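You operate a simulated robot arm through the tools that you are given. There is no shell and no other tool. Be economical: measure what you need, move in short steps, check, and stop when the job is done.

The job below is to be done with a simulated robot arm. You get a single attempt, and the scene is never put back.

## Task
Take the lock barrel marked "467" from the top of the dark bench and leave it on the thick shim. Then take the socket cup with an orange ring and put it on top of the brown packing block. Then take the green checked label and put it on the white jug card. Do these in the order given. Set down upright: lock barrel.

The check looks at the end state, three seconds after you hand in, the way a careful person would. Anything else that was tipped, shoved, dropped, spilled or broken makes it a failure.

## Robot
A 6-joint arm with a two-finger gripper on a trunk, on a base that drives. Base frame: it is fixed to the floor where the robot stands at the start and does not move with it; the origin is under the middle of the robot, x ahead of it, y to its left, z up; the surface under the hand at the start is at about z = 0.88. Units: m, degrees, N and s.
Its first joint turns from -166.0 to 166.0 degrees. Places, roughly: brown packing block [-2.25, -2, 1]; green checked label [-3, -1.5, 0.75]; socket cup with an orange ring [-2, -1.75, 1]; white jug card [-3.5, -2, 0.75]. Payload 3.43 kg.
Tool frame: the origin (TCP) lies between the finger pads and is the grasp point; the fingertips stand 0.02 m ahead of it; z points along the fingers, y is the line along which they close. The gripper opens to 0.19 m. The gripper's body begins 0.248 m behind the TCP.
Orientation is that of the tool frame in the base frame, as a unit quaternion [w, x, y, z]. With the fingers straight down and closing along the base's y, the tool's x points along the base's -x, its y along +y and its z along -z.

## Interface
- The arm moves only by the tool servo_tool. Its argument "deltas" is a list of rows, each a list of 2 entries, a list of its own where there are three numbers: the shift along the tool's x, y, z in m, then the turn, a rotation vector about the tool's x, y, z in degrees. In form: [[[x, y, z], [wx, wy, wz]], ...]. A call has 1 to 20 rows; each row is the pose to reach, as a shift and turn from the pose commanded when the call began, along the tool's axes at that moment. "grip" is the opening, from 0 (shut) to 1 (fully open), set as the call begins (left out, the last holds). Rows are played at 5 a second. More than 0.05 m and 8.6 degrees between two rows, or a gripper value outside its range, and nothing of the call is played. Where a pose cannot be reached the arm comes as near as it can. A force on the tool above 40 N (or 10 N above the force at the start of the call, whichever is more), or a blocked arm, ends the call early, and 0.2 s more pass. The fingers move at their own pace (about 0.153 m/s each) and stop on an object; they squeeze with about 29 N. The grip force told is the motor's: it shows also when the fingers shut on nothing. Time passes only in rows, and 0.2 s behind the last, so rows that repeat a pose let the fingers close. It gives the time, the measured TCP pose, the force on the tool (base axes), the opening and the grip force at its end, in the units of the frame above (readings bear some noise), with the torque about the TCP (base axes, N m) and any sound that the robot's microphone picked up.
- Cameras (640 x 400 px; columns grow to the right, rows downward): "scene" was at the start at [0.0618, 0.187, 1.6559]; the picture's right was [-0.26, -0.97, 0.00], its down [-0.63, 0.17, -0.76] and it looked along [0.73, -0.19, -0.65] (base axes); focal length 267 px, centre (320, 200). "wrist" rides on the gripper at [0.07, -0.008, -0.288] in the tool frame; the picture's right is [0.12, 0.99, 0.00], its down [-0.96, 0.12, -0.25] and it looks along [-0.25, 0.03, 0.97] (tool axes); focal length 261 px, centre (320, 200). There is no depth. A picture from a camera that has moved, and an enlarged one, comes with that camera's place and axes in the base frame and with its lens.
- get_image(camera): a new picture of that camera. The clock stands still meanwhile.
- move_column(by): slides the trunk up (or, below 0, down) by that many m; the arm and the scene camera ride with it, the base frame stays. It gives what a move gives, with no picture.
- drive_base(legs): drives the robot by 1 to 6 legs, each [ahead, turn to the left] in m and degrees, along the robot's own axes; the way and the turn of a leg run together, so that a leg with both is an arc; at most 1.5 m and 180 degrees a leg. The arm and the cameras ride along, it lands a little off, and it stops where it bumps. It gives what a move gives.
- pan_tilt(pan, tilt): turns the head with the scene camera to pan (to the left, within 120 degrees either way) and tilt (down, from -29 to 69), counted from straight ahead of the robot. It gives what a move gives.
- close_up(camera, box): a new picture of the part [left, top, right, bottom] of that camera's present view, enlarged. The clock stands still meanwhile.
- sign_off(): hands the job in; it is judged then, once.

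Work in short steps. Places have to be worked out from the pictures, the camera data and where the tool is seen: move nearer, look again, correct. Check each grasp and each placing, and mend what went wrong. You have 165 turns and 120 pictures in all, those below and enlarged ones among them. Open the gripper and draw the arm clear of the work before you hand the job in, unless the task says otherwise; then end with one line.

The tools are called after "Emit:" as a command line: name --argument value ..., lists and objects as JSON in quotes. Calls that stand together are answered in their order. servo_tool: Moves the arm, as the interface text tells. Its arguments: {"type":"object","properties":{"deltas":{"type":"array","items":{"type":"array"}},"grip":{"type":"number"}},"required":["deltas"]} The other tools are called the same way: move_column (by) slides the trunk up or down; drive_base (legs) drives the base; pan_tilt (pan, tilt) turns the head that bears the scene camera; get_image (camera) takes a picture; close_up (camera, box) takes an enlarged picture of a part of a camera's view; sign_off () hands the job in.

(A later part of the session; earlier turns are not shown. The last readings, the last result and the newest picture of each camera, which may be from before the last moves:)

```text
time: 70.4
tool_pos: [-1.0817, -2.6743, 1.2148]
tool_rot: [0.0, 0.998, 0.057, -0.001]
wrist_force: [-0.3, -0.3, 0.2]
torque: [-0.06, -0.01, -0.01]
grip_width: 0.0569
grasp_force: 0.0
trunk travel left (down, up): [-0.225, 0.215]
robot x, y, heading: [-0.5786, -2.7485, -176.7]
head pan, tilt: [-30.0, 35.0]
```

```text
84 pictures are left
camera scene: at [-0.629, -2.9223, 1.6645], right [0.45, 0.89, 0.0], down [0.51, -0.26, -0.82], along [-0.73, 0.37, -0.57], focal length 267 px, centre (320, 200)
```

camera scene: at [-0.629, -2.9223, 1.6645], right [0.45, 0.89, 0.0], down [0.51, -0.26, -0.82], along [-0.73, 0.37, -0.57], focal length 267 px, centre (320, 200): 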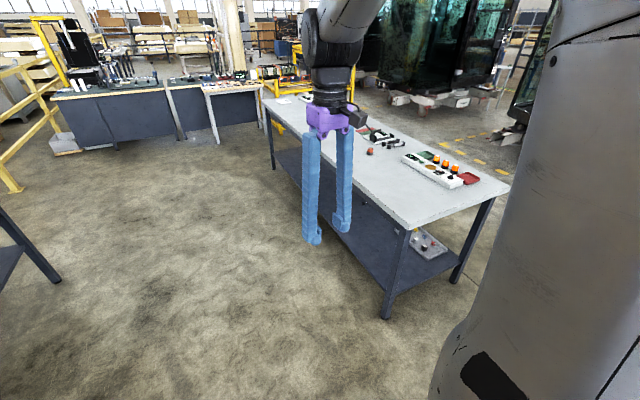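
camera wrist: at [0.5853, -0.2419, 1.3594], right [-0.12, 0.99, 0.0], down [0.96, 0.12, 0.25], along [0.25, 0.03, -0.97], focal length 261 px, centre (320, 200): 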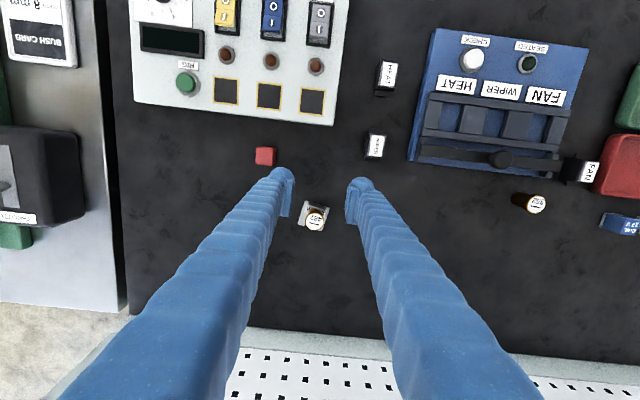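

The "blocked" reports seem to come at the end of large turns, and nothing is near the robot. The cup is at about (-1.95, -1.88), so I'll drive along the back edge and turn to face the table in smaller legs.

Emit:
drive_base --legs '[[0, -9], [1.4, 0], [0, -42], [0, -40]]'

Emit:
pan_tilt --pan 0 --tilt 45

Emit:
get_image --camera "scene"

Emit:
get_image --camera "wrist"

```text
time: 86.8
tool_pos: [-1.8956, -2.1075, 1.2164]
tool_rot: [0.0, 0.743, -0.669, 0.001]
wrist_force: [-2.2, 0.3, 0.5]
torque: [-0.12, -0.5, 0.01]
grip_width: 0.0573
grasp_force: 0.1
trunk travel left (down, up): [-0.225, 0.215]
robot x, y, heading: [-2.0448, -2.6126, 93.1]
head pan, tilt: [-30.0, 35.0]
stopped in leg 4: the robot was blocked; the commanded pose is now the measured one
```

```text
time: 87.7
tool_pos: [-1.894, -2.1094, 1.2154]
tool_rot: [-0.001, 0.742, -0.67, 0.001]
wrist_force: [0.7, 0.8, 0.0]
torque: [0.01, -0.04, 0.0]
grip_width: 0.0567
grasp_force: 0.1
trunk travel left (down, up): [-0.225, 0.215]
robot x, y, heading: [-2.0441, -2.6105, 93.1]
head pan, tilt: [0.0, 45.0]
```

```text
83 pictures are left
camera scene: at [-2.2577, -2.5625, 1.6497], right [1.0, 0.05, 0.0], down [0.04, -0.71, -0.71], along [-0.04, 0.71, -0.71], focal length 267 px, centre (320, 200)
```

scene: 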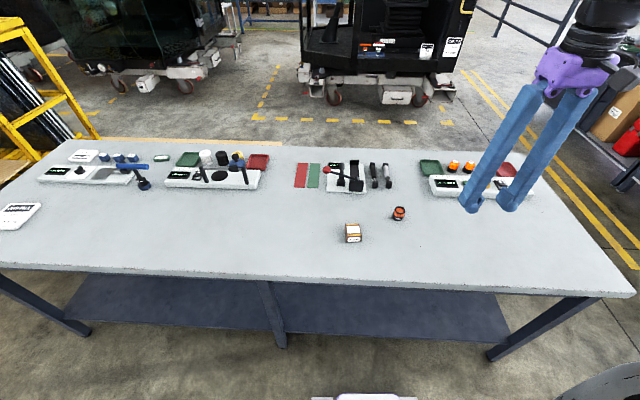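

```text
82 pictures are left
camera wrist: at [-1.878, -2.1788, 1.5029], right [-0.98, -0.22, 0.0], down [-0.21, 0.94, 0.25], along [-0.05, 0.24, -0.97], focal length 261 px, centre (320, 200)
```

wrist: 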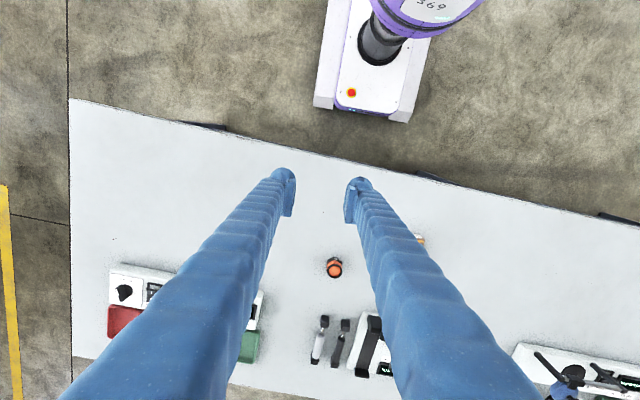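

The cup is at about (-2.00, -1.88) and the block at about (-2.17, -1.97). Zooming in on the pieces.

Emit:
close_up --camera "scene" --box '[325, 195, 421, 255]'

Emit:
close_up --camera "scene" --box '[0, 135, 280, 245]'

```text
6.67 times, centred on (373, 225) of scene
camera zoom: at [-2.2577, -2.5625, 1.6497], right [1.0, 0.05, 0.0], down [0.04, -0.71, -0.71], along [-0.04, 0.71, -0.71], focal length 1781 px, centre (-33, 33)
```

zoom: 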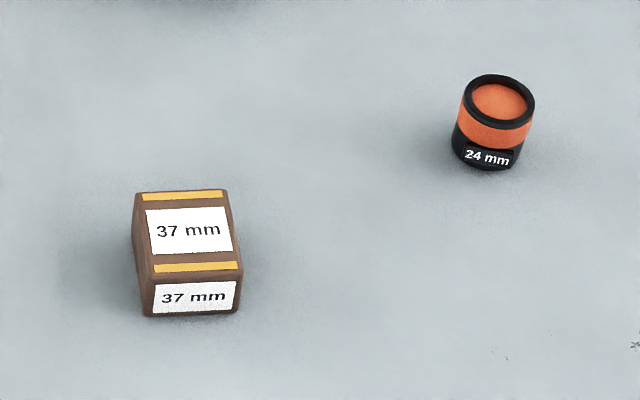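

```text
2.29 times, centred on (140, 190) of scene
camera zoom: at [-2.2577, -2.5625, 1.6497], right [1.0, 0.05, 0.0], down [0.04, -0.71, -0.71], along [-0.04, 0.71, -0.71], focal length 610 px, centre (731, 223)
```

zoom: 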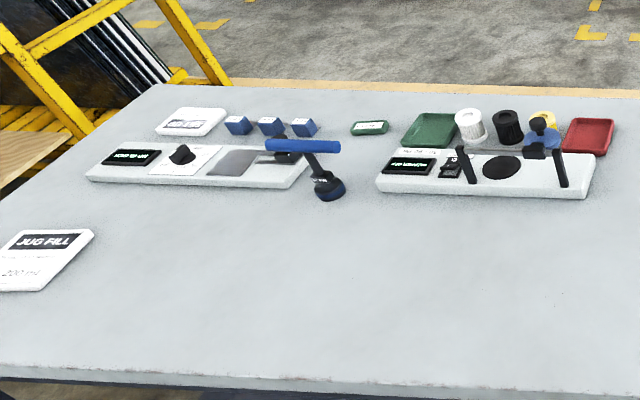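

The green checked label is the small green piece near (-3.1, -1.55) and the jug card is "JUG FILL" near (-3.47, -1.93). Now moving above the orange-ring cup at (-1.996, -1.874).

Emit:
servo_tool --deltas '[[[-0.04, 0.012, 0], [0, 0, 0]], [[-0.08, 0.024, 0], [0, 0, 0]], [[-0.12, 0.036, 0], [0, 0, 0]], [[-0.16, 0.048, 0], [0, 0, 0]], [[-0.2, 0.062, 0], [0, 0, 0]], [[-0.244, 0.077, 0], [0, 0, 0]], [[-0.244, 0.077, 0.04], [0, 0, 0]], [[-0.244, 0.077, 0.08], [0, 0, 0]], [[-0.244, 0.077, 0.12], [0, 0, 0]], [[-0.244, 0.077, 0.16], [0, 0, 0]], [[-0.244, 0.077, 0.16], [0, 0, 0]]]' --grip 0.47

Emit:
get_image --camera "wrist"

Emit:
get_image --camera "scene"

```text
time: 90.1
tool_pos: [-1.9944, -1.8732, 1.0564]
tool_rot: [-0.002, 0.742, -0.67, 0.0]
wrist_force: [-0.4, -0.4, 0.2]
torque: [0.01, 0.02, 0.02]
grip_width: 0.0894
grasp_force: 0.2
trunk travel left (down, up): [-0.225, 0.215]
robot x, y, heading: [-2.0441, -2.6107, 93.1]
head pan, tilt: [0.0, 45.0]
```

```text
79 pictures are left
camera wrist: at [-1.9789, -1.9429, 1.3426], right [-0.98, -0.22, 0.0], down [-0.21, 0.94, 0.25], along [-0.05, 0.24, -0.97], focal length 261 px, centre (320, 200)
```

wrist: 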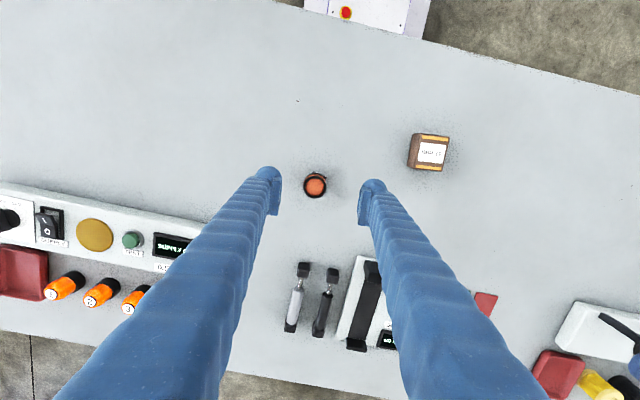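

```text
78 pictures are left
camera scene: at [-2.2571, -2.5621, 1.6498], right [1.0, 0.05, 0.0], down [0.04, -0.71, -0.71], along [-0.04, 0.71, -0.71], focal length 267 px, centre (320, 200)
```

scene: 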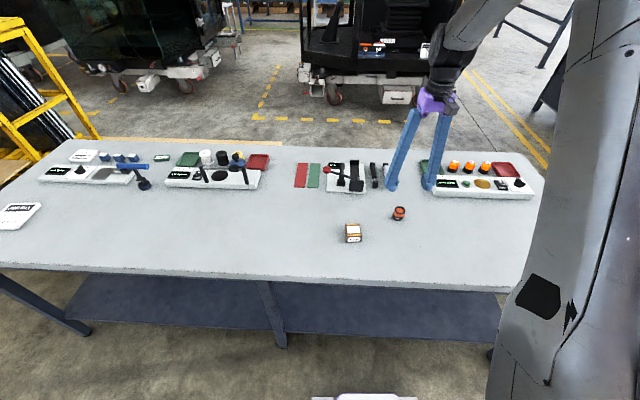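

The wrist view puts the cup at about (-1.991, -1.860). Correcting and descending partway before another look.

Emit:
servo_tool --deltas '[[[-0.0125, -0.005, 0.04], [0, 0, 0]], [[-0.0125, -0.005, 0.075], [0, 0, 0]], [[-0.0125, -0.005, 0.075], [0, 0, 0]]]'

Emit:
get_image --camera "wrist"

Emit:
close_up --camera "scene" --box '[335, 175, 447, 245]'

```text
time: 90.9
tool_pos: [-1.99, -1.8604, 0.9792]
tool_rot: [-0.001, 0.742, -0.67, 0.0]
wrist_force: [-0.4, 0.3, -0.2]
torque: [0.0, 0.0, -0.01]
grip_width: 0.0893
grasp_force: 0.1
trunk travel left (down, up): [-0.225, 0.215]
robot x, y, heading: [-2.0427, -2.6162, 93.2]
head pan, tilt: [0.0, 45.0]
```

```text
77 pictures are left
camera wrist: at [-1.9757, -1.9301, 1.2678], right [-0.98, -0.22, 0.0], down [-0.21, 0.94, 0.25], along [-0.05, 0.24, -0.97], focal length 261 px, centre (320, 200)
```

wrist: 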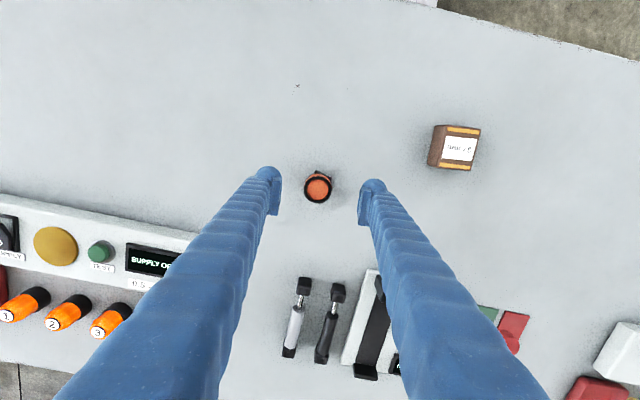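

```text
5.71 times, centred on (391, 210) of scene
camera zoom: at [-2.2574, -2.5619, 1.6497], right [1.0, 0.05, 0.0], down [0.04, -0.71, -0.71], along [-0.04, 0.71, -0.71], focal length 1526 px, centre (-86, 143)
```

zoom: 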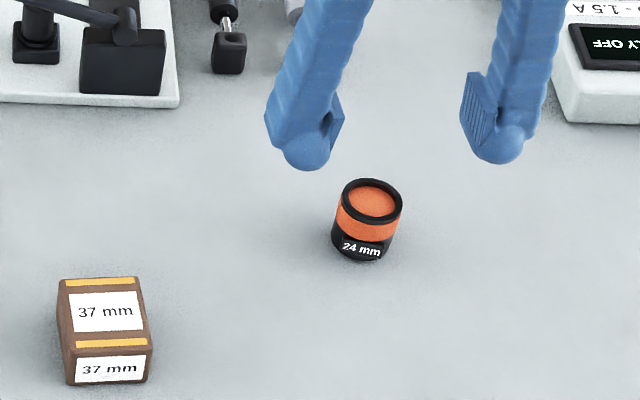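

The cup is centred between the fingers. Lowering to z≈0.912 and checking clearance.

Emit:
servo_tool --deltas '[[[0, 0, 0.03], [0, 0, 0]], [[0, 0, 0.055], [0, 0, 0]], [[0, 0, 0.067], [0, 0, 0]], [[0, 0, 0.067], [0, 0, 0]]]'

Emit:
close_up --camera "scene" --box '[335, 175, 447, 245]'

Emit:
close_up --camera "wrist" --box '[250, 140, 390, 230]'

```text
time: 91.9
tool_pos: [-1.991, -1.8611, 0.915]
tool_rot: [-0.001, 0.742, -0.67, 0.0]
wrist_force: [0.1, 0.4, 0.0]
torque: [-0.02, 0.03, -0.02]
grip_width: 0.0894
grasp_force: 0.1
trunk travel left (down, up): [-0.225, 0.215]
robot x, y, heading: [-2.0467, -2.6091, 93.1]
head pan, tilt: [0.0, 45.0]
```

```text
5.71 times, centred on (391, 210) of scene
camera zoom: at [-2.2573, -2.5615, 1.6497], right [1.0, 0.05, 0.0], down [0.04, -0.71, -0.71], along [-0.04, 0.71, -0.71], focal length 1526 px, centre (-86, 143)
```

zoom: 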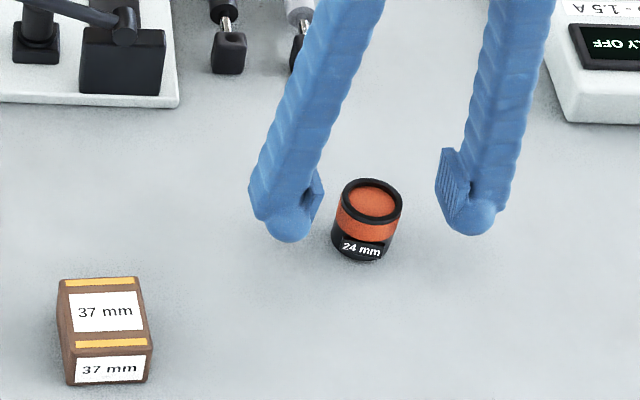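

```text
4.44 times, centred on (320, 185) of wrist
camera zoom: at [-1.9755, -1.9303, 1.2013], right [-0.98, -0.22, 0.0], down [-0.21, 0.94, 0.25], along [-0.05, 0.24, -0.97], focal length 1158 px, centre (320, 267)
```

zoom: 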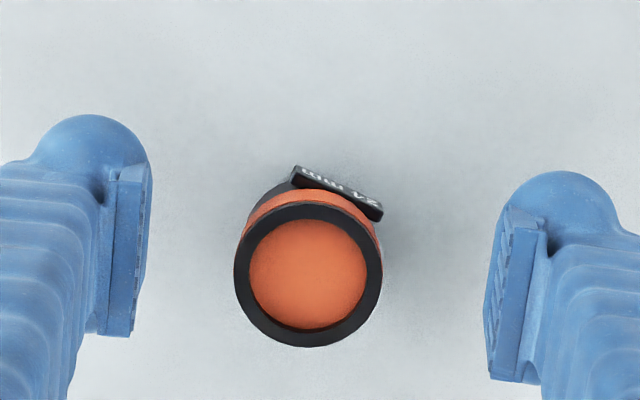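

The cup base appears to be near z≈0.865, with its top about 0.91. Lowering another 17 mm and closing.

Emit:
servo_tool --deltas '[[[0, 0, 0.008], [0, 0, 0]], [[0, 0, 0.017], [0, 0, 0]], [[0, 0, 0.017], [0, 0, 0]]]'

Emit:
servo_tool --deltas '[[[0, 0, 0], [0, 0, 0]], [[0, 0, 0], [0, 0, 0]], [[0, 0, 0], [0, 0, 0]], [[0, 0, 0], [0, 0, 0]]]' --grip 0.0

Emit:
close_up --camera "scene" --box '[335, 175, 447, 245]'

Emit:
close_up --camera "wrist" --box '[250, 120, 490, 270]'

```text
time: 92.7
tool_pos: [-1.9903, -1.8604, 0.8966]
tool_rot: [-0.001, 0.743, -0.67, 0.0]
wrist_force: [-0.1, -0.3, 0.6]
torque: [0.04, 0.03, -0.01]
grip_width: 0.0893
grasp_force: 0.1
trunk travel left (down, up): [-0.225, 0.215]
robot x, y, heading: [-2.0452, -2.6085, 93.2]
head pan, tilt: [0.0, 45.0]
```

```text
time: 93.7
tool_pos: [-1.9912, -1.8616, 0.8972]
tool_rot: [-0.001, 0.742, -0.67, 0.0]
wrist_force: [0.0, -0.1, 0.4]
torque: [-0.02, 0.03, 0.0]
grip_width: 0.0379
grasp_force: 29.0
trunk travel left (down, up): [-0.225, 0.215]
robot x, y, heading: [-2.0432, -2.6121, 93.1]
head pan, tilt: [0.0, 45.0]
```

```text
5.71 times, centred on (391, 210) of scene
camera zoom: at [-2.2573, -2.5615, 1.6497], right [1.0, 0.05, 0.0], down [0.04, -0.71, -0.71], along [-0.04, 0.71, -0.71], focal length 1526 px, centre (-86, 143)
```

zoom: 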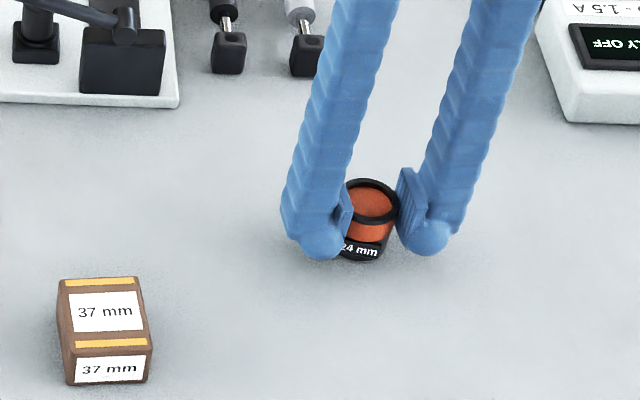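

```text
2.67 times, centred on (370, 195) of wrist
camera zoom: at [-1.9756, -1.9299, 1.184], right [-0.98, -0.22, 0.0], down [-0.21, 0.94, 0.25], along [-0.05, 0.24, -0.97], focal length 695 px, centre (187, 213)
```

zoom: 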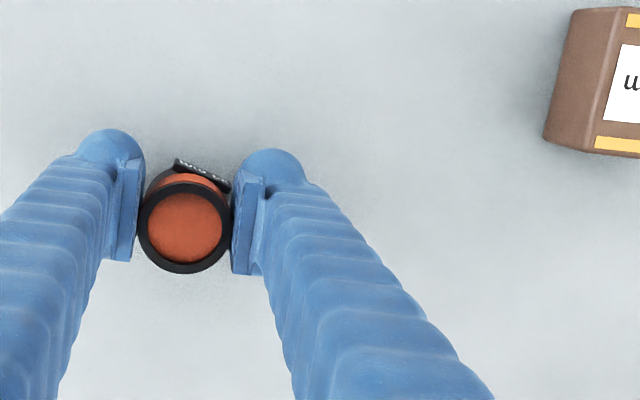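

Grip is firm at 0.038. The block's top centre is at about (-2.166, -1.951), so I'll lift 8 cm and carry the cup above it.

Emit:
servo_tool --deltas '[[[0, 0, -0.04], [0, 0, 0]], [[0, 0, -0.08], [0, 0, 0]], [[0.016, 0.037, -0.08], [0, 0, 0]], [[0.032, 0.074, -0.08], [0, 0, 0]], [[0.048, 0.111, -0.08], [0, 0, 0]], [[0.064, 0.148, -0.08], [0, 0, 0]], [[0.0777, 0.1839, -0.08], [0, 0, 0]], [[0.0777, 0.1839, -0.08], [0, 0, 0]]]'

Emit:
get_image --camera "wrist"

Emit:
close_up --camera "scene" --box '[297, 185, 409, 255]'

```text
time: 95.5
tool_pos: [-2.1641, -1.9575, 0.9767]
tool_rot: [-0.002, 0.743, -0.669, 0.001]
wrist_force: [0.4, 0.4, -1.9]
torque: [0.0, -0.05, -0.01]
grip_width: 0.0379
grasp_force: 28.3
trunk travel left (down, up): [-0.225, 0.215]
robot x, y, heading: [-2.0425, -2.6127, 93.0]
head pan, tilt: [0.0, 45.0]
```

```text
71 pictures are left
camera wrist: at [-2.1499, -2.0267, 1.263], right [-0.98, -0.22, 0.0], down [-0.21, 0.94, 0.25], along [-0.05, 0.24, -0.97], focal length 261 px, centre (320, 200)
```

wrist: 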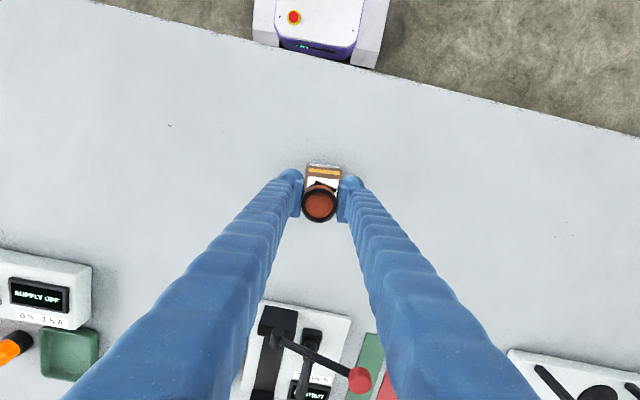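

```text
5.71 times, centred on (353, 220) of scene
camera zoom: at [-2.258, -2.5615, 1.6496], right [1.0, 0.05, 0.0], down [0.04, -0.71, -0.71], along [-0.04, 0.71, -0.71], focal length 1526 px, centre (131, 86)
```

zoom: 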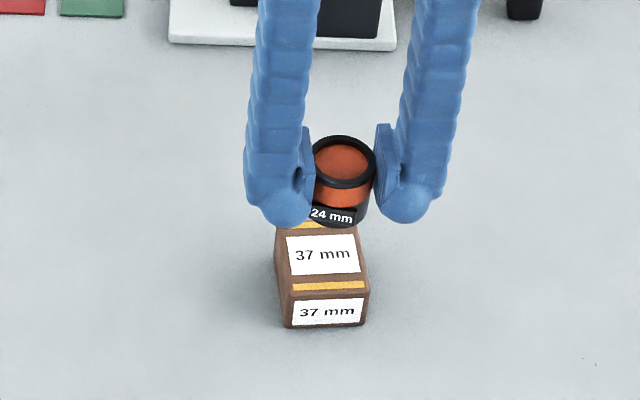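

Emit:
close_up --camera "wrist" --box '[270, 145, 374, 225]'

```text
5.00 times, centred on (322, 185) of wrist
camera zoom: at [-2.1499, -2.0267, 1.263], right [-0.98, -0.22, 0.0], down [-0.21, 0.94, 0.25], along [-0.05, 0.24, -0.97], focal length 1303 px, centre (310, 275)
```

zoom: 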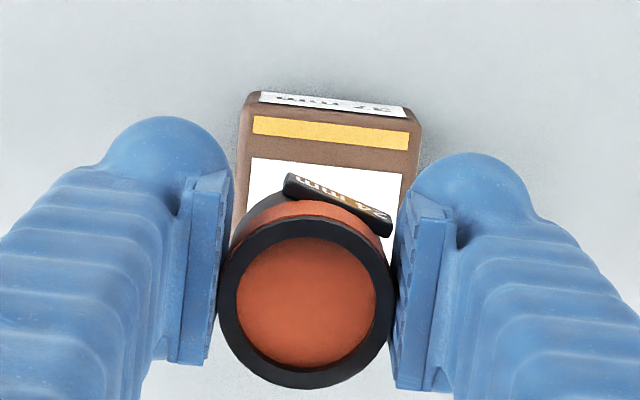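

Both views agree the cup is over the block to within 2–3 mm. Shifting 2 mm and lowering to just above contact.

Emit:
servo_tool --deltas '[[[0, 0.002, 0.02], [0, 0, 0]], [[0, 0.002, 0.036], [0, 0, 0]], [[0, 0.002, 0.036], [0, 0, 0]]]'

Emit:
close_up --camera "scene" --box '[297, 185, 409, 255]'

Emit:
servo_tool --deltas '[[[0, 0, 0.0015], [0, 0, 0]], [[0, 0, 0.003], [0, 0, 0]], [[0, 0, 0.003], [0, 0, 0]]]'

Emit:
servo_tool --deltas '[[[0, 0, 0.001], [0, 0, 0]], [[0, 0, 0.002], [0, 0, 0]], [[0, 0, 0.002], [0, 0, 0]]]'

```text
time: 96.3
tool_pos: [-2.1671, -1.9562, 0.9415]
tool_rot: [-0.001, 0.742, -0.67, 0.001]
wrist_force: [0.6, -0.4, 0.1]
torque: [0.01, 0.07, 0.0]
grip_width: 0.0375
grasp_force: 29.1
trunk travel left (down, up): [-0.225, 0.215]
robot x, y, heading: [-2.0439, -2.6107, 93.2]
head pan, tilt: [0.0, 45.0]
```

```text
5.71 times, centred on (353, 220) of scene
camera zoom: at [-2.2572, -2.5618, 1.6497], right [1.0, 0.05, 0.0], down [0.04, -0.71, -0.71], along [-0.04, 0.71, -0.71], focal length 1526 px, centre (131, 86)
```

zoom: 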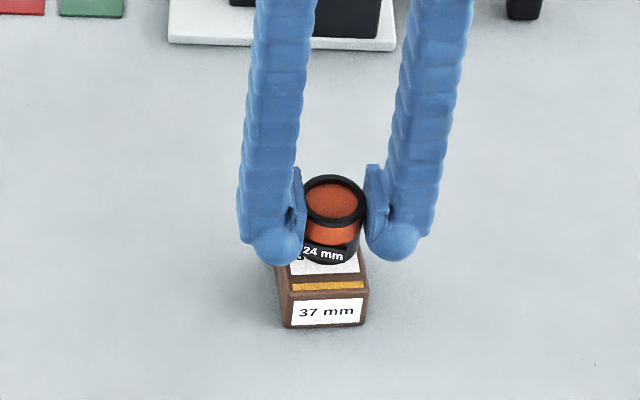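

```text
time: 97.1
tool_pos: [-2.1669, -1.9583, 0.9371]
tool_rot: [-0.001, 0.744, -0.669, 0.0]
wrist_force: [0.6, -0.4, -0.6]
torque: [0.03, 0.0, -0.02]
grip_width: 0.0379
grasp_force: 29.2
trunk travel left (down, up): [-0.225, 0.215]
robot x, y, heading: [-2.0446, -2.6087, 92.9]
head pan, tilt: [0.0, 45.0]
```

```text
time: 97.9
tool_pos: [-2.1668, -1.9561, 0.9356]
tool_rot: [-0.001, 0.743, -0.669, 0.0]
wrist_force: [0.4, -0.2, -0.5]
torque: [0.0, 0.01, -0.01]
grip_width: 0.0378
grasp_force: 29.1
trunk travel left (down, up): [-0.225, 0.215]
robot x, y, heading: [-2.0405, -2.6136, 93.0]
head pan, tilt: [0.0, 45.0]
```

No contact yet; continuing in 1 mm steps.

Emit:
servo_tool --deltas '[[[0, 0, 0.001], [0, 0, 0]], [[0, 0, 0.001], [0, 0, 0]]]'

Emit:
servo_tool --deltas '[[[0, 0, 0.001], [0, 0, 0]], [[0, 0, 0.001], [0, 0, 0]]]'

Emit:
close_up --camera "scene" --box '[317, 195, 397, 245]'

```text
time: 98.5
tool_pos: [-2.1681, -1.9571, 0.9347]
tool_rot: [-0.002, 0.743, -0.67, 0.0]
wrist_force: [-0.5, -0.4, -1.0]
torque: [-0.05, 0.0, 0.01]
grip_width: 0.0377
grasp_force: 29.2
trunk travel left (down, up): [-0.225, 0.215]
robot x, y, heading: [-2.0391, -2.6096, 93.2]
head pan, tilt: [0.0, 45.0]
```

```text
time: 99.1
tool_pos: [-2.1678, -1.9567, 0.9336]
tool_rot: [-0.001, 0.742, -0.67, 0.0]
wrist_force: [-0.2, -0.6, 2.2]
torque: [0.03, 0.06, -0.01]
grip_width: 0.0377
grasp_force: 28.7
trunk travel left (down, up): [-0.225, 0.215]
robot x, y, heading: [-2.0436, -2.6151, 93.0]
head pan, tilt: [0.0, 45.0]
```

```text
8.00 times, centred on (357, 220) of scene
camera zoom: at [-2.2573, -2.5619, 1.6497], right [1.0, 0.05, 0.0], down [0.04, -0.71, -0.71], along [-0.04, 0.71, -0.71], focal length 2137 px, centre (24, 40)
```

zoom: 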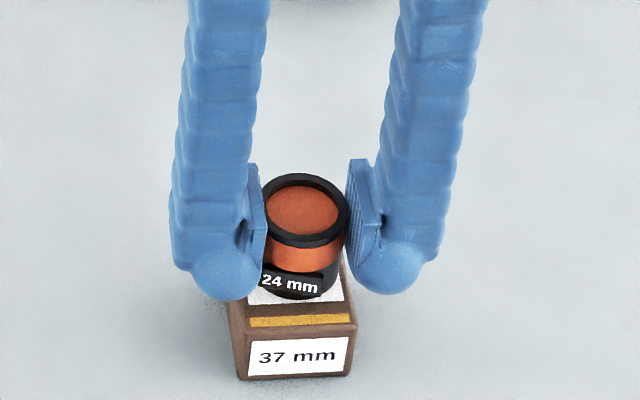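

Contact felt (+2 N) and the cup sits centred. Releasing and rising.

Emit:
servo_tool --deltas '[[[0, 0, 0], [0, 0, 0]], [[0, 0, 0], [0, 0, 0]], [[0, 0, -0.002], [0, 0, 0]], [[0, 0, -0.03], [0, 0, 0]], [[0, 0, -0.07], [0, 0, 0]], [[0, 0, -0.11], [0, 0, 0]], [[0.04, 0, -0.14], [0, 0, 0]], [[0.08, 0, -0.17], [0, 0, 0]], [[0.11, 0, -0.2], [0, 0, 0]], [[0.13, 0, -0.23], [0, 0, 0]], [[0.14, 0, -0.26], [0, 0, 0]]]' --grip 0.36

Emit:
close_up --camera "scene" --box '[317, 195, 397, 245]'

```text
time: 101.5
tool_pos: [-2.1541, -2.0981, 1.1939]
tool_rot: [-0.001, 0.743, -0.669, 0.0]
wrist_force: [0.2, -0.5, 0.1]
torque: [0.03, 0.02, 0.02]
grip_width: 0.0684
grasp_force: 0.1
trunk travel left (down, up): [-0.225, 0.215]
robot x, y, heading: [-2.0443, -2.6092, 93.4]
head pan, tilt: [0.0, 45.0]
```

```text
8.00 times, centred on (357, 220) of scene
camera zoom: at [-2.2572, -2.5632, 1.6497], right [1.0, 0.05, 0.0], down [0.04, -0.71, -0.71], along [-0.04, 0.71, -0.71], focal length 2137 px, centre (24, 40)
```

zoom: 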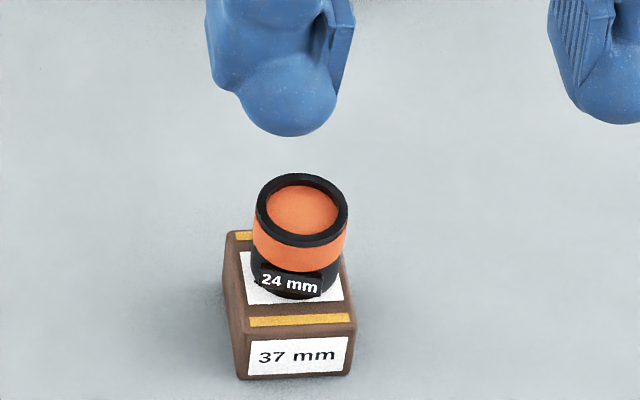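

The cup is on the block. Now driving along the back side to about x=-3.1 for the label and card.

Emit:
drive_base --legs '[[0, 43], [0, 43], [1.08, 0], [0, -43], [0, -43]]'

Emit:
get_image --camera "scene"

```text
time: 107.4
tool_pos: [-2.5762, -2.6377, 1.1946]
tool_rot: [0.002, 1.0, -0.026, -0.001]
wrist_force: [-0.4, 1.3, 1.2]
torque: [-0.4, -0.14, -0.02]
grip_width: 0.0683
grasp_force: 0.0
trunk travel left (down, up): [-0.225, 0.215]
robot x, y, heading: [-2.0372, -2.5358, 176.3]
head pan, tilt: [0.0, 45.0]
stopped in leg 2: the robot was blocked; the commanded pose is now the measured one
```

```text
65 pictures are left
camera scene: at [-2.1196, -2.7422, 1.65], right [0.06, 1.0, 0.0], down [0.71, -0.05, -0.71], along [-0.7, 0.04, -0.71], focal length 267 px, centre (320, 200)
```

scene: 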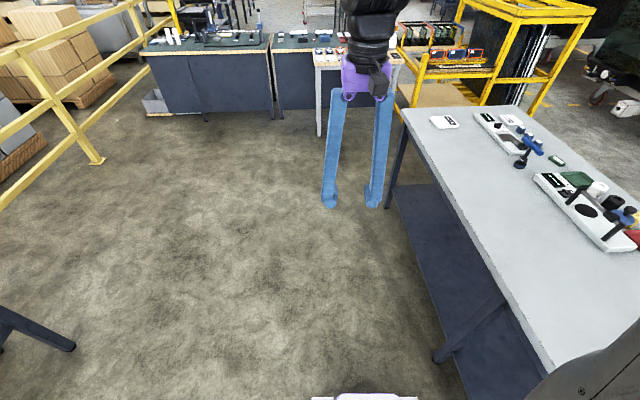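

Checking that nothing on the table was disturbed by that stop.

Emit:
pan_tilt --pan -80 --tilt 45

Emit:
get_image --camera "scene"

```text
time: 108.9
tool_pos: [-2.5747, -2.6395, 1.1945]
tool_rot: [0.0, 1.0, -0.027, -0.002]
wrist_force: [-0.4, -0.1, 0.7]
torque: [0.04, -0.01, -0.01]
grip_width: 0.0685
grasp_force: 0.1
trunk travel left (down, up): [-0.225, 0.215]
robot x, y, heading: [-2.0447, -2.5405, 176.4]
head pan, tilt: [-80.0, 45.0]
```

```text
64 pictures are left
camera scene: at [-2.117, -2.7389, 1.6497], right [0.15, 0.99, 0.0], down [0.7, -0.1, -0.71], along [-0.7, 0.1, -0.71], focal length 267 px, centre (320, 200)
```

scene: 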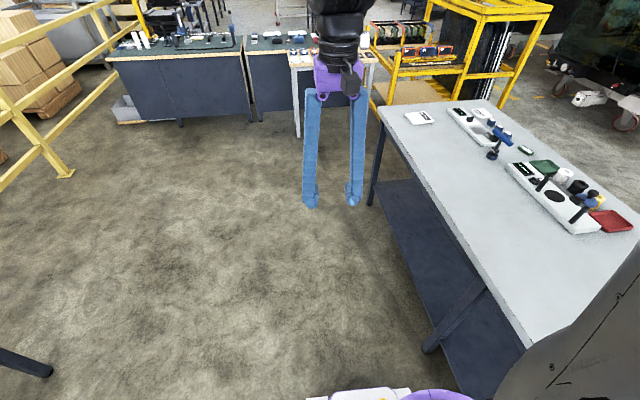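

Emit:
pan_tilt --pan -80 --tilt 45

Emit:
get_image --camera "scene"

```text
time: 109.5
tool_pos: [-2.5755, -2.6396, 1.1958]
tool_rot: [-0.001, 1.0, -0.026, -0.002]
wrist_force: [0.0, 0.4, 0.0]
torque: [0.05, 0.04, 0.03]
grip_width: 0.0684
grasp_force: 0.0
trunk travel left (down, up): [-0.225, 0.215]
robot x, y, heading: [-2.0417, -2.5403, 176.4]
head pan, tilt: [-80.0, 45.0]
```

```text
63 pictures are left
camera scene: at [-2.117, -2.7388, 1.6498], right [0.15, 0.99, 0.0], down [0.7, -0.1, -0.71], along [-0.7, 0.1, -0.71], focal length 267 px, centre (320, 200)
```

scene: 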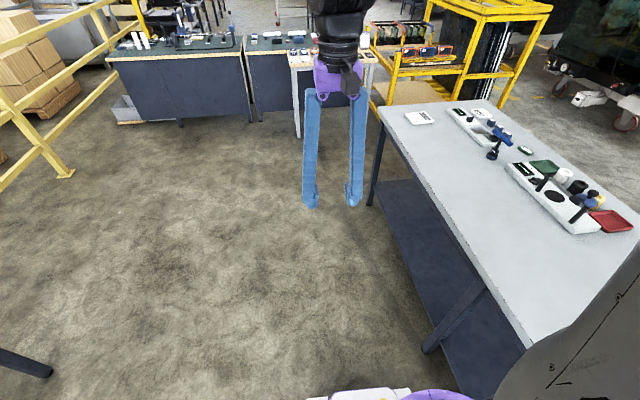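

The head is held up by the arm's link, so I'll pan back. I'll drive along the table keeping a bit more clearance, then turn toward it.

Emit:
pan_tilt --pan 0 --tilt 45

Emit:
drive_base --legs '[[0, 10], [1.06, 0]]'

Emit:
drive_base --legs '[[0, -30], [0, -30], [0, -34]]'

Emit:
get_image --camera "scene"

```text
time: 111.1
tool_pos: [-2.5755, -2.6404, 1.1948]
tool_rot: [0.0, 1.0, -0.025, -0.001]
wrist_force: [-0.3, -0.2, 0.3]
torque: [-0.02, -0.04, -0.01]
grip_width: 0.0682
grasp_force: 0.0
trunk travel left (down, up): [-0.225, 0.215]
robot x, y, heading: [-2.0406, -2.537, 176.4]
head pan, tilt: [0.0, 45.0]
```

```text
time: 119.3
tool_pos: [-3.5968, -2.8461, 1.1939]
tool_rot: [-0.001, 0.998, 0.06, -0.001]
wrist_force: [-1.0, 1.1, -1.2]
torque: [0.02, -0.04, 0.01]
grip_width: 0.0687
grasp_force: 0.1
trunk travel left (down, up): [-0.225, 0.215]
robot x, y, heading: [-3.0853, -2.6533, -173.9]
head pan, tilt: [0.0, 45.0]
```

```text
time: 125.7
tool_pos: [-3.3543, -2.1718, 1.1968]
tool_rot: [-0.002, 0.794, -0.608, -0.001]
wrist_force: [-2.1, -1.3, 0.5]
torque: [0.13, -0.39, 0.0]
grip_width: 0.0682
grasp_force: 0.0
trunk travel left (down, up): [-0.225, 0.215]
robot x, y, heading: [-3.1577, -2.6707, 102.0]
head pan, tilt: [0.0, 45.0]
stopped in leg 3: the robot was blocked; the commanded pose is now the measured one
```

```text
62 pictures are left
camera scene: at [-3.381, -2.6534, 1.6493], right [0.98, 0.21, 0.0], down [0.15, -0.69, -0.71], along [-0.15, 0.69, -0.71], focal length 267 px, centre (320, 200)
```

scene: 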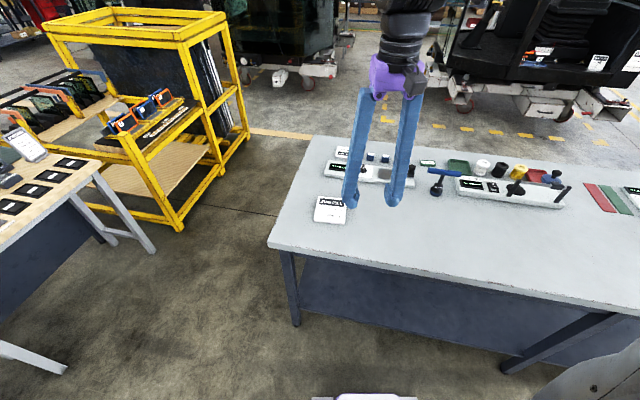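

The label is at about (-3.094, -1.533) and the card at about (-3.492, -1.937). I'll straighten and close in to bring the label within reach.

Emit:
drive_base --legs '[[0, -17], [0.185, 0]]'

Emit:
get_image --camera "scene"

Emit:
get_image --camera "wrist"

```text
time: 128.9
tool_pos: [-3.1826, -1.9514, 1.1948]
tool_rot: [0.001, -0.695, 0.719, 0.0]
wrist_force: [-0.4, 0.8, -0.6]
torque: [-0.13, -0.02, -0.01]
grip_width: 0.0686
grasp_force: 0.1
trunk travel left (down, up): [-0.225, 0.215]
robot x, y, heading: [-3.15, -2.4824, 85.3]
head pan, tilt: [0.0, 45.0]
```

```text
61 pictures are left
camera scene: at [-3.3525, -2.4036, 1.6496], right [1.0, -0.08, 0.0], down [-0.06, -0.71, -0.71], along [0.06, 0.7, -0.71], focal length 267 px, centre (320, 200)
```

scene: 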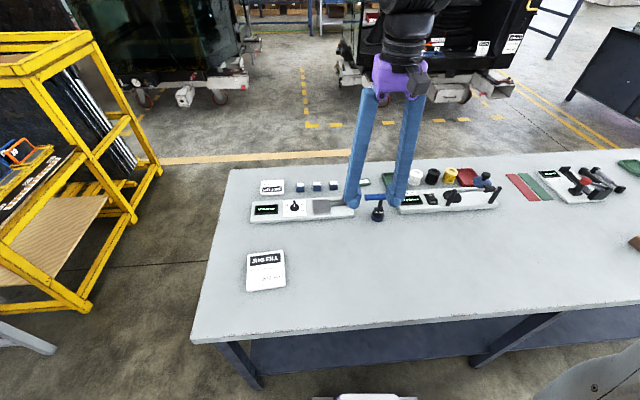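

```text
60 pictures are left
camera wrist: at [-3.1771, -2.0218, 1.4825], right [-1.0, -0.09, 0.0], down [-0.08, 0.96, 0.25], along [-0.02, 0.25, -0.97], focal length 261 px, centre (320, 200)
```

wrist: 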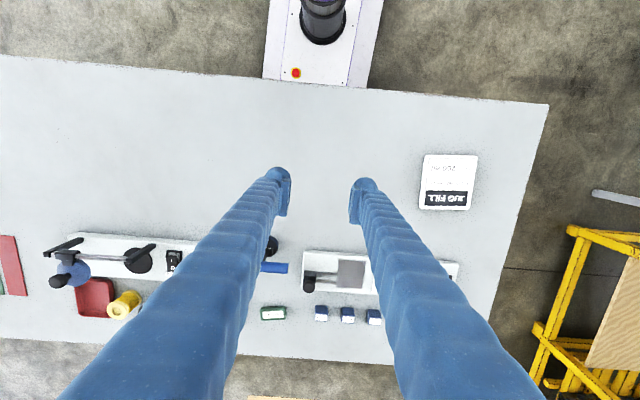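

The label is at about (-3.0925, -1.538), and the clamp handle nearby tops out around z≈1.05. I'll stay at z≈1.19 while crossing above it, then look.

Emit:
servo_tool --deltas '[[[-0.042, -0.008, 0], [0, 0, 0]], [[-0.084, -0.016, 0], [0, 0, 0]], [[-0.126, -0.024, 0], [0, 0, 0]], [[-0.168, -0.032, 0], [0, 0, 0]], [[-0.21, -0.04, 0], [0, 0, 0]], [[-0.252, -0.048, 0], [0, 0, 0]], [[-0.294, -0.056, 0], [0, 0, 0]], [[-0.336, -0.064, 0], [0, 0, 0]], [[-0.378, -0.072, 0], [0, 0, 0]], [[-0.415, -0.076, 0], [0, 0, 0]], [[-0.415, -0.076, 0], [0, 0, 0]]]' --grip 0.55

Emit:
get_image --camera "wrist"

Emit:
get_image --camera "scene"

```text
time: 131.3
tool_pos: [-3.0931, -1.5419, 1.1988]
tool_rot: [0.002, -0.696, 0.718, 0.0]
wrist_force: [-0.8, -0.5, 0.0]
torque: [0.09, -0.01, -0.02]
grip_width: 0.1044
grasp_force: 0.2
trunk travel left (down, up): [-0.225, 0.215]
robot x, y, heading: [-3.1495, -2.4842, 84.8]
head pan, tilt: [0.0, 45.0]
```

```text
59 pictures are left
camera wrist: at [-3.0872, -1.6129, 1.4854], right [-1.0, -0.09, 0.0], down [-0.08, 0.96, 0.25], along [-0.02, 0.25, -0.97], focal length 261 px, centre (320, 200)
```

wrist: 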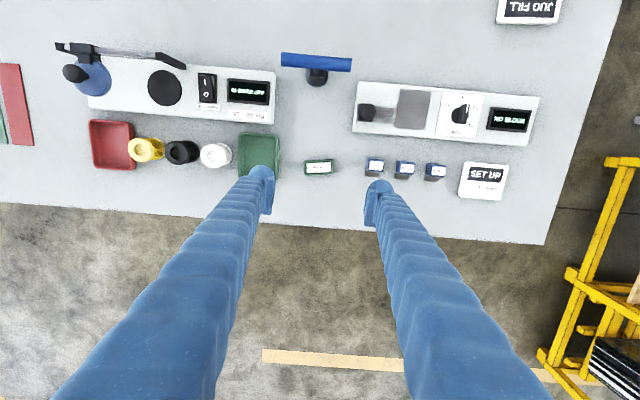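

```text
58 pictures are left
camera scene: at [-3.3524, -2.4065, 1.6499], right [1.0, -0.09, 0.0], down [-0.06, -0.7, -0.71], along [0.06, 0.7, -0.71], focal length 267 px, centre (320, 200)
```

scene: 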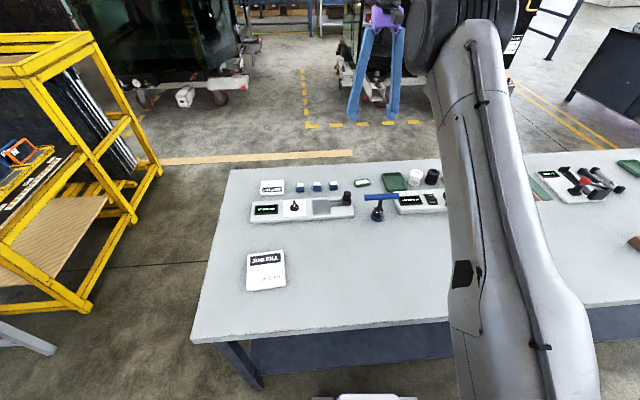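

The label is at (-3.091, -1.534), about 70×40 mm, with roughly 9 cm clear on both sides. Descending to z≈0.94 over it.

Emit:
servo_tool --deltas '[[[-0.008, -0.002, 0.04], [0, 0, 0]], [[-0.008, -0.002, 0.08], [0, 0, 0]], [[-0.008, -0.002, 0.12], [0, 0, 0]], [[-0.008, -0.002, 0.16], [0, 0, 0]], [[-0.008, -0.002, 0.2], [0, 0, 0]], [[-0.008, -0.002, 0.235], [0, 0, 0]], [[-0.008, -0.002, 0.258], [0, 0, 0]], [[-0.008, -0.002, 0.258], [0, 0, 0]]]'

Emit:
get_image --camera "wrist"

Emit:
close_up --camera "scene" --box '[310, 150, 438, 230]'

```text
time: 133.1
tool_pos: [-3.0899, -1.5326, 0.9395]
tool_rot: [0.002, -0.695, 0.719, 0.0]
wrist_force: [0.6, -0.4, 0.8]
torque: [-0.01, -0.01, -0.02]
grip_width: 0.1045
grasp_force: 0.1
trunk travel left (down, up): [-0.225, 0.215]
robot x, y, heading: [-3.1481, -2.4842, 84.9]
head pan, tilt: [0.0, 45.0]
```

```text
57 pictures are left
camera wrist: at [-3.0851, -1.6031, 1.2259], right [-1.0, -0.09, 0.0], down [-0.08, 0.96, 0.25], along [-0.02, 0.25, -0.97], focal length 261 px, centre (320, 200)
```

wrist: 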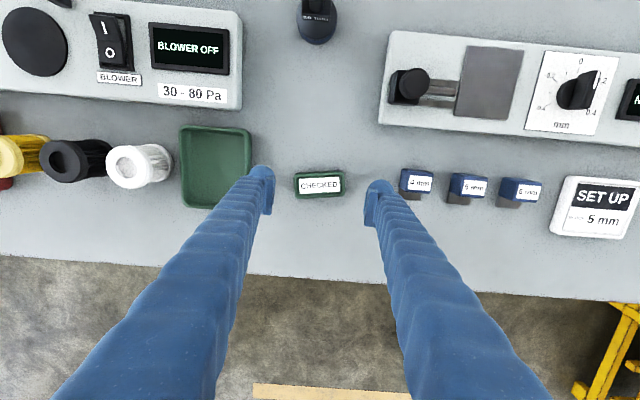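

```text
5.00 times, centred on (374, 190) of scene
camera zoom: at [-3.3523, -2.4049, 1.6497], right [1.0, -0.09, 0.0], down [-0.06, -0.71, -0.71], along [0.06, 0.7, -0.71], focal length 1336 px, centre (50, 250)
```

zoom: 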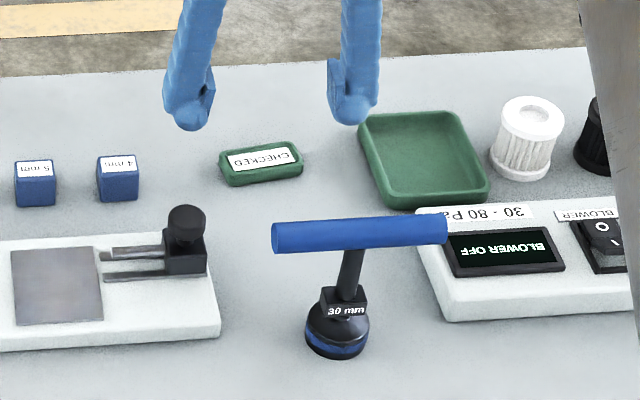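

The label reads "CHECKED" and is centred. Narrowing the opening slightly and lowering to the table.

Emit:
servo_tool --deltas '[[[0, 0, 0.02], [0, 0, 0]], [[0, 0, 0.035], [0, 0, 0]], [[0, 0, 0.044], [0, 0, 0]], [[0, 0, 0.044], [0, 0, 0]]]' --grip 0.5

Emit:
close_up --camera "scene" --box '[326, 155, 406, 205]'

Emit:
close_up --camera "wrist" --box '[240, 140, 400, 240]'

```text
time: 134.1
tool_pos: [-3.0897, -1.5321, 0.8946]
tool_rot: [0.001, -0.695, 0.719, 0.0]
wrist_force: [0.3, 0.5, -0.4]
torque: [-0.01, 0.0, 0.03]
grip_width: 0.095
grasp_force: 0.1
trunk travel left (down, up): [-0.225, 0.215]
robot x, y, heading: [-3.1454, -2.49, 85.4]
head pan, tilt: [0.0, 45.0]
```

```text
8.00 times, centred on (366, 180) of scene
camera zoom: at [-3.3522, -2.4046, 1.6497], right [1.0, -0.09, 0.0], down [-0.06, -0.71, -0.71], along [0.06, 0.7, -0.71], focal length 2137 px, centre (-48, 360)
```

zoom: 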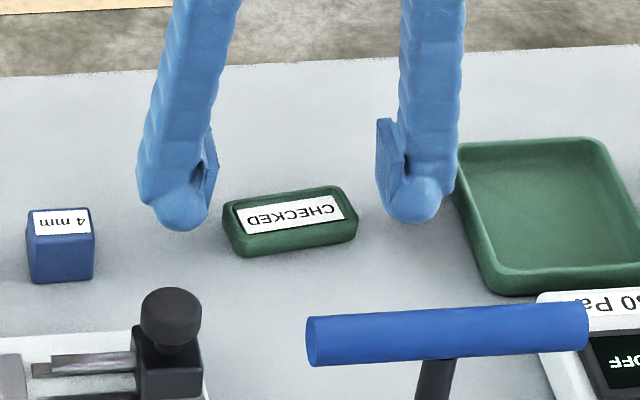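

```text
4.00 times, centred on (320, 190) of wrist
camera zoom: at [-3.0845, -1.6023, 1.1825], right [-1.0, -0.09, 0.0], down [-0.08, 0.96, 0.25], along [-0.02, 0.25, -0.97], focal length 1043 px, centre (320, 240)
```

zoom: 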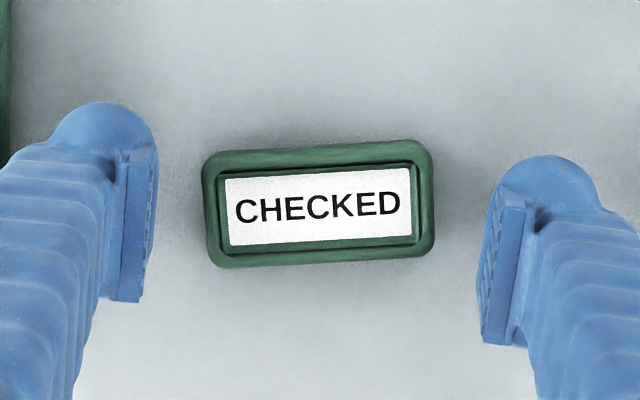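

Lowering another 4–5 mm and closing on the label's ends.

Emit:
servo_tool --deltas '[[[0, 0, 0.003], [0, 0, 0]], [[0, 0, 0.0045], [0, 0, 0]], [[0, 0, 0.0045], [0, 0, 0]]]'

Emit:
servo_tool --deltas '[[[0, 0, 0], [0, 0, 0]], [[0, 0, 0], [0, 0, 0]], [[0, 0, 0], [0, 0, 0]], [[0, 0, 0], [0, 0, 0]]]' --grip 0.0

Emit:
close_up --camera "scene" --box '[326, 155, 406, 205]'

```text
time: 134.9
tool_pos: [-3.0909, -1.5314, 0.8895]
tool_rot: [0.001, -0.695, 0.719, 0.0]
wrist_force: [-0.3, 0.0, 0.6]
torque: [-0.03, 0.0, 0.0]
grip_width: 0.0948
grasp_force: 0.0
trunk travel left (down, up): [-0.225, 0.215]
robot x, y, heading: [-3.1449, -2.4831, 85.0]
head pan, tilt: [0.0, 45.0]
```

```text
time: 135.9
tool_pos: [-3.0893, -1.5312, 0.8933]
tool_rot: [0.003, -0.695, 0.719, 0.002]
wrist_force: [-1.0, 3.9, 26.4]
torque: [0.01, 0.02, 0.05]
grip_width: 0.0061
grasp_force: 28.8
trunk travel left (down, up): [-0.225, 0.215]
robot x, y, heading: [-3.1494, -2.485, 85.3]
head pan, tilt: [0.0, 45.0]
```

```text
8.00 times, centred on (366, 180) of scene
camera zoom: at [-3.3525, -2.407, 1.6499], right [1.0, -0.09, 0.0], down [-0.06, -0.7, -0.71], along [0.06, 0.7, -0.71], focal length 2137 px, centre (-48, 360)
```

zoom: 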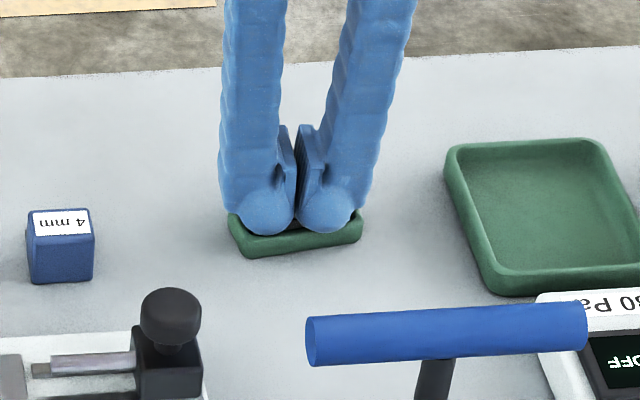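

The fingers rode up onto the label because the tips were too high. I'll lift, reopen, and look again.

Emit:
servo_tool --deltas '[[[0, 0, -0.01], [0, 0, 0]], [[0, 0, -0.02], [0, 0, 0]], [[0, 0, -0.03], [0, 0, 0]]]'

Emit:
servo_tool --deltas '[[[0, 0, 0], [0, 0, 0]], [[0, 0, 0], [0, 0, 0]], [[0, 0, 0], [0, 0, 0]]]' --grip 0.52

Emit:
close_up --camera "scene" --box '[326, 155, 406, 205]'

Emit:
close_up --camera "wrist" --box '[240, 140, 400, 240]'

```text
time: 136.7
tool_pos: [-3.0898, -1.5323, 0.921]
tool_rot: [0.0, -0.695, 0.719, 0.0]
wrist_force: [0.3, -0.1, 0.3]
torque: [0.04, -0.03, 0.0]
grip_width: 0.0
grasp_force: 29.3
trunk travel left (down, up): [-0.225, 0.215]
robot x, y, heading: [-3.1493, -2.4857, 85.1]
head pan, tilt: [0.0, 45.0]
```

```text
time: 137.5
tool_pos: [-3.0891, -1.532, 0.9211]
tool_rot: [0.001, -0.695, 0.719, 0.0]
wrist_force: [1.2, 0.0, -0.2]
torque: [0.01, -0.01, -0.01]
grip_width: 0.099
grasp_force: 0.1
trunk travel left (down, up): [-0.225, 0.215]
robot x, y, heading: [-3.1488, -2.483, 85.0]
head pan, tilt: [0.0, 45.0]
```

```text
8.00 times, centred on (366, 180) of scene
camera zoom: at [-3.3522, -2.4046, 1.6497], right [1.0, -0.09, 0.0], down [-0.06, -0.71, -0.71], along [0.06, 0.7, -0.71], focal length 2137 px, centre (-48, 360)
```

zoom: 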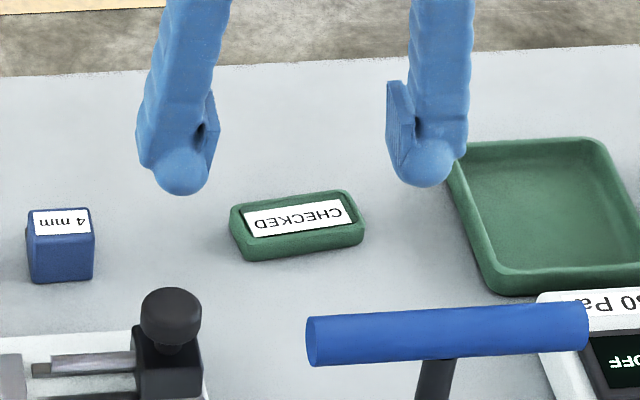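

```text
4.00 times, centred on (320, 190) of wrist
camera zoom: at [-3.0844, -1.6025, 1.208], right [-1.0, -0.09, 0.0], down [-0.08, 0.96, 0.25], along [-0.02, 0.25, -0.97], focal length 1043 px, centre (320, 240)
```

zoom: 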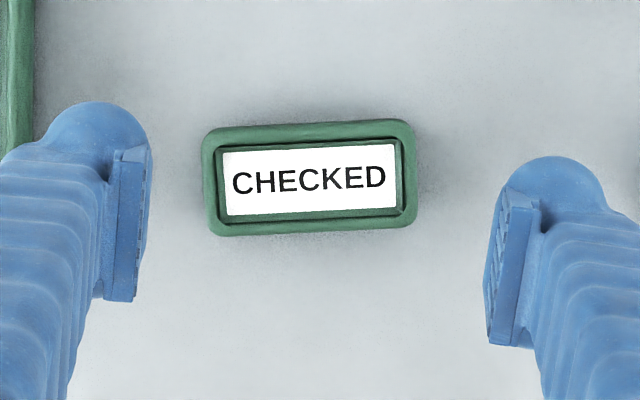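

Label centre is now at (-3.0865, -1.535). Realigning and lowering past the previous height, feeling for the table.

Emit:
servo_tool --deltas '[[[0.003, -0.003, 0.015], [0, 0, 0]], [[0.003, -0.003, 0.03], [0, 0, 0]], [[0.003, -0.003, 0.034], [0, 0, 0]], [[0.003, -0.003, 0.034], [0, 0, 0]]]'

Emit:
servo_tool --deltas '[[[0, 0, 0.0015], [0, 0, 0]], [[0, 0, 0.003], [0, 0, 0]], [[0, 0, 0.003], [0, 0, 0]]]'

Emit:
close_up --camera "scene" --box '[326, 155, 406, 205]'

```text
time: 138.5
tool_pos: [-3.0869, -1.5336, 0.8858]
tool_rot: [0.001, -0.695, 0.719, 0.0]
wrist_force: [-0.2, -0.5, -0.2]
torque: [-0.03, -0.03, 0.02]
grip_width: 0.0988
grasp_force: 0.1
trunk travel left (down, up): [-0.225, 0.215]
robot x, y, heading: [-3.1496, -2.4862, 85.1]
head pan, tilt: [0.0, 45.0]
```

```text
time: 139.3
tool_pos: [-3.0884, -1.5342, 0.8837]
tool_rot: [0.002, -0.696, 0.718, 0.0]
wrist_force: [-0.1, 0.0, 0.4]
torque: [-0.02, 0.02, 0.01]
grip_width: 0.0988
grasp_force: 0.0
trunk travel left (down, up): [-0.225, 0.215]
robot x, y, heading: [-3.1456, -2.4832, 85.2]
head pan, tilt: [0.0, 45.0]
```

```text
8.00 times, centred on (366, 180) of scene
camera zoom: at [-3.3522, -2.4046, 1.6497], right [1.0, -0.09, 0.0], down [-0.06, -0.71, -0.71], along [0.06, 0.7, -0.71], focal length 2137 px, centre (-48, 360)
```

zoom: 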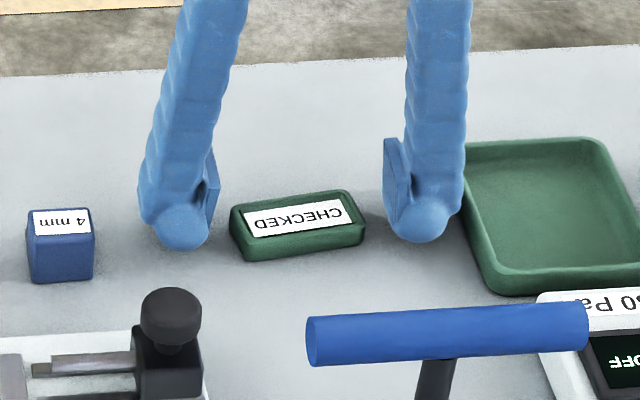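

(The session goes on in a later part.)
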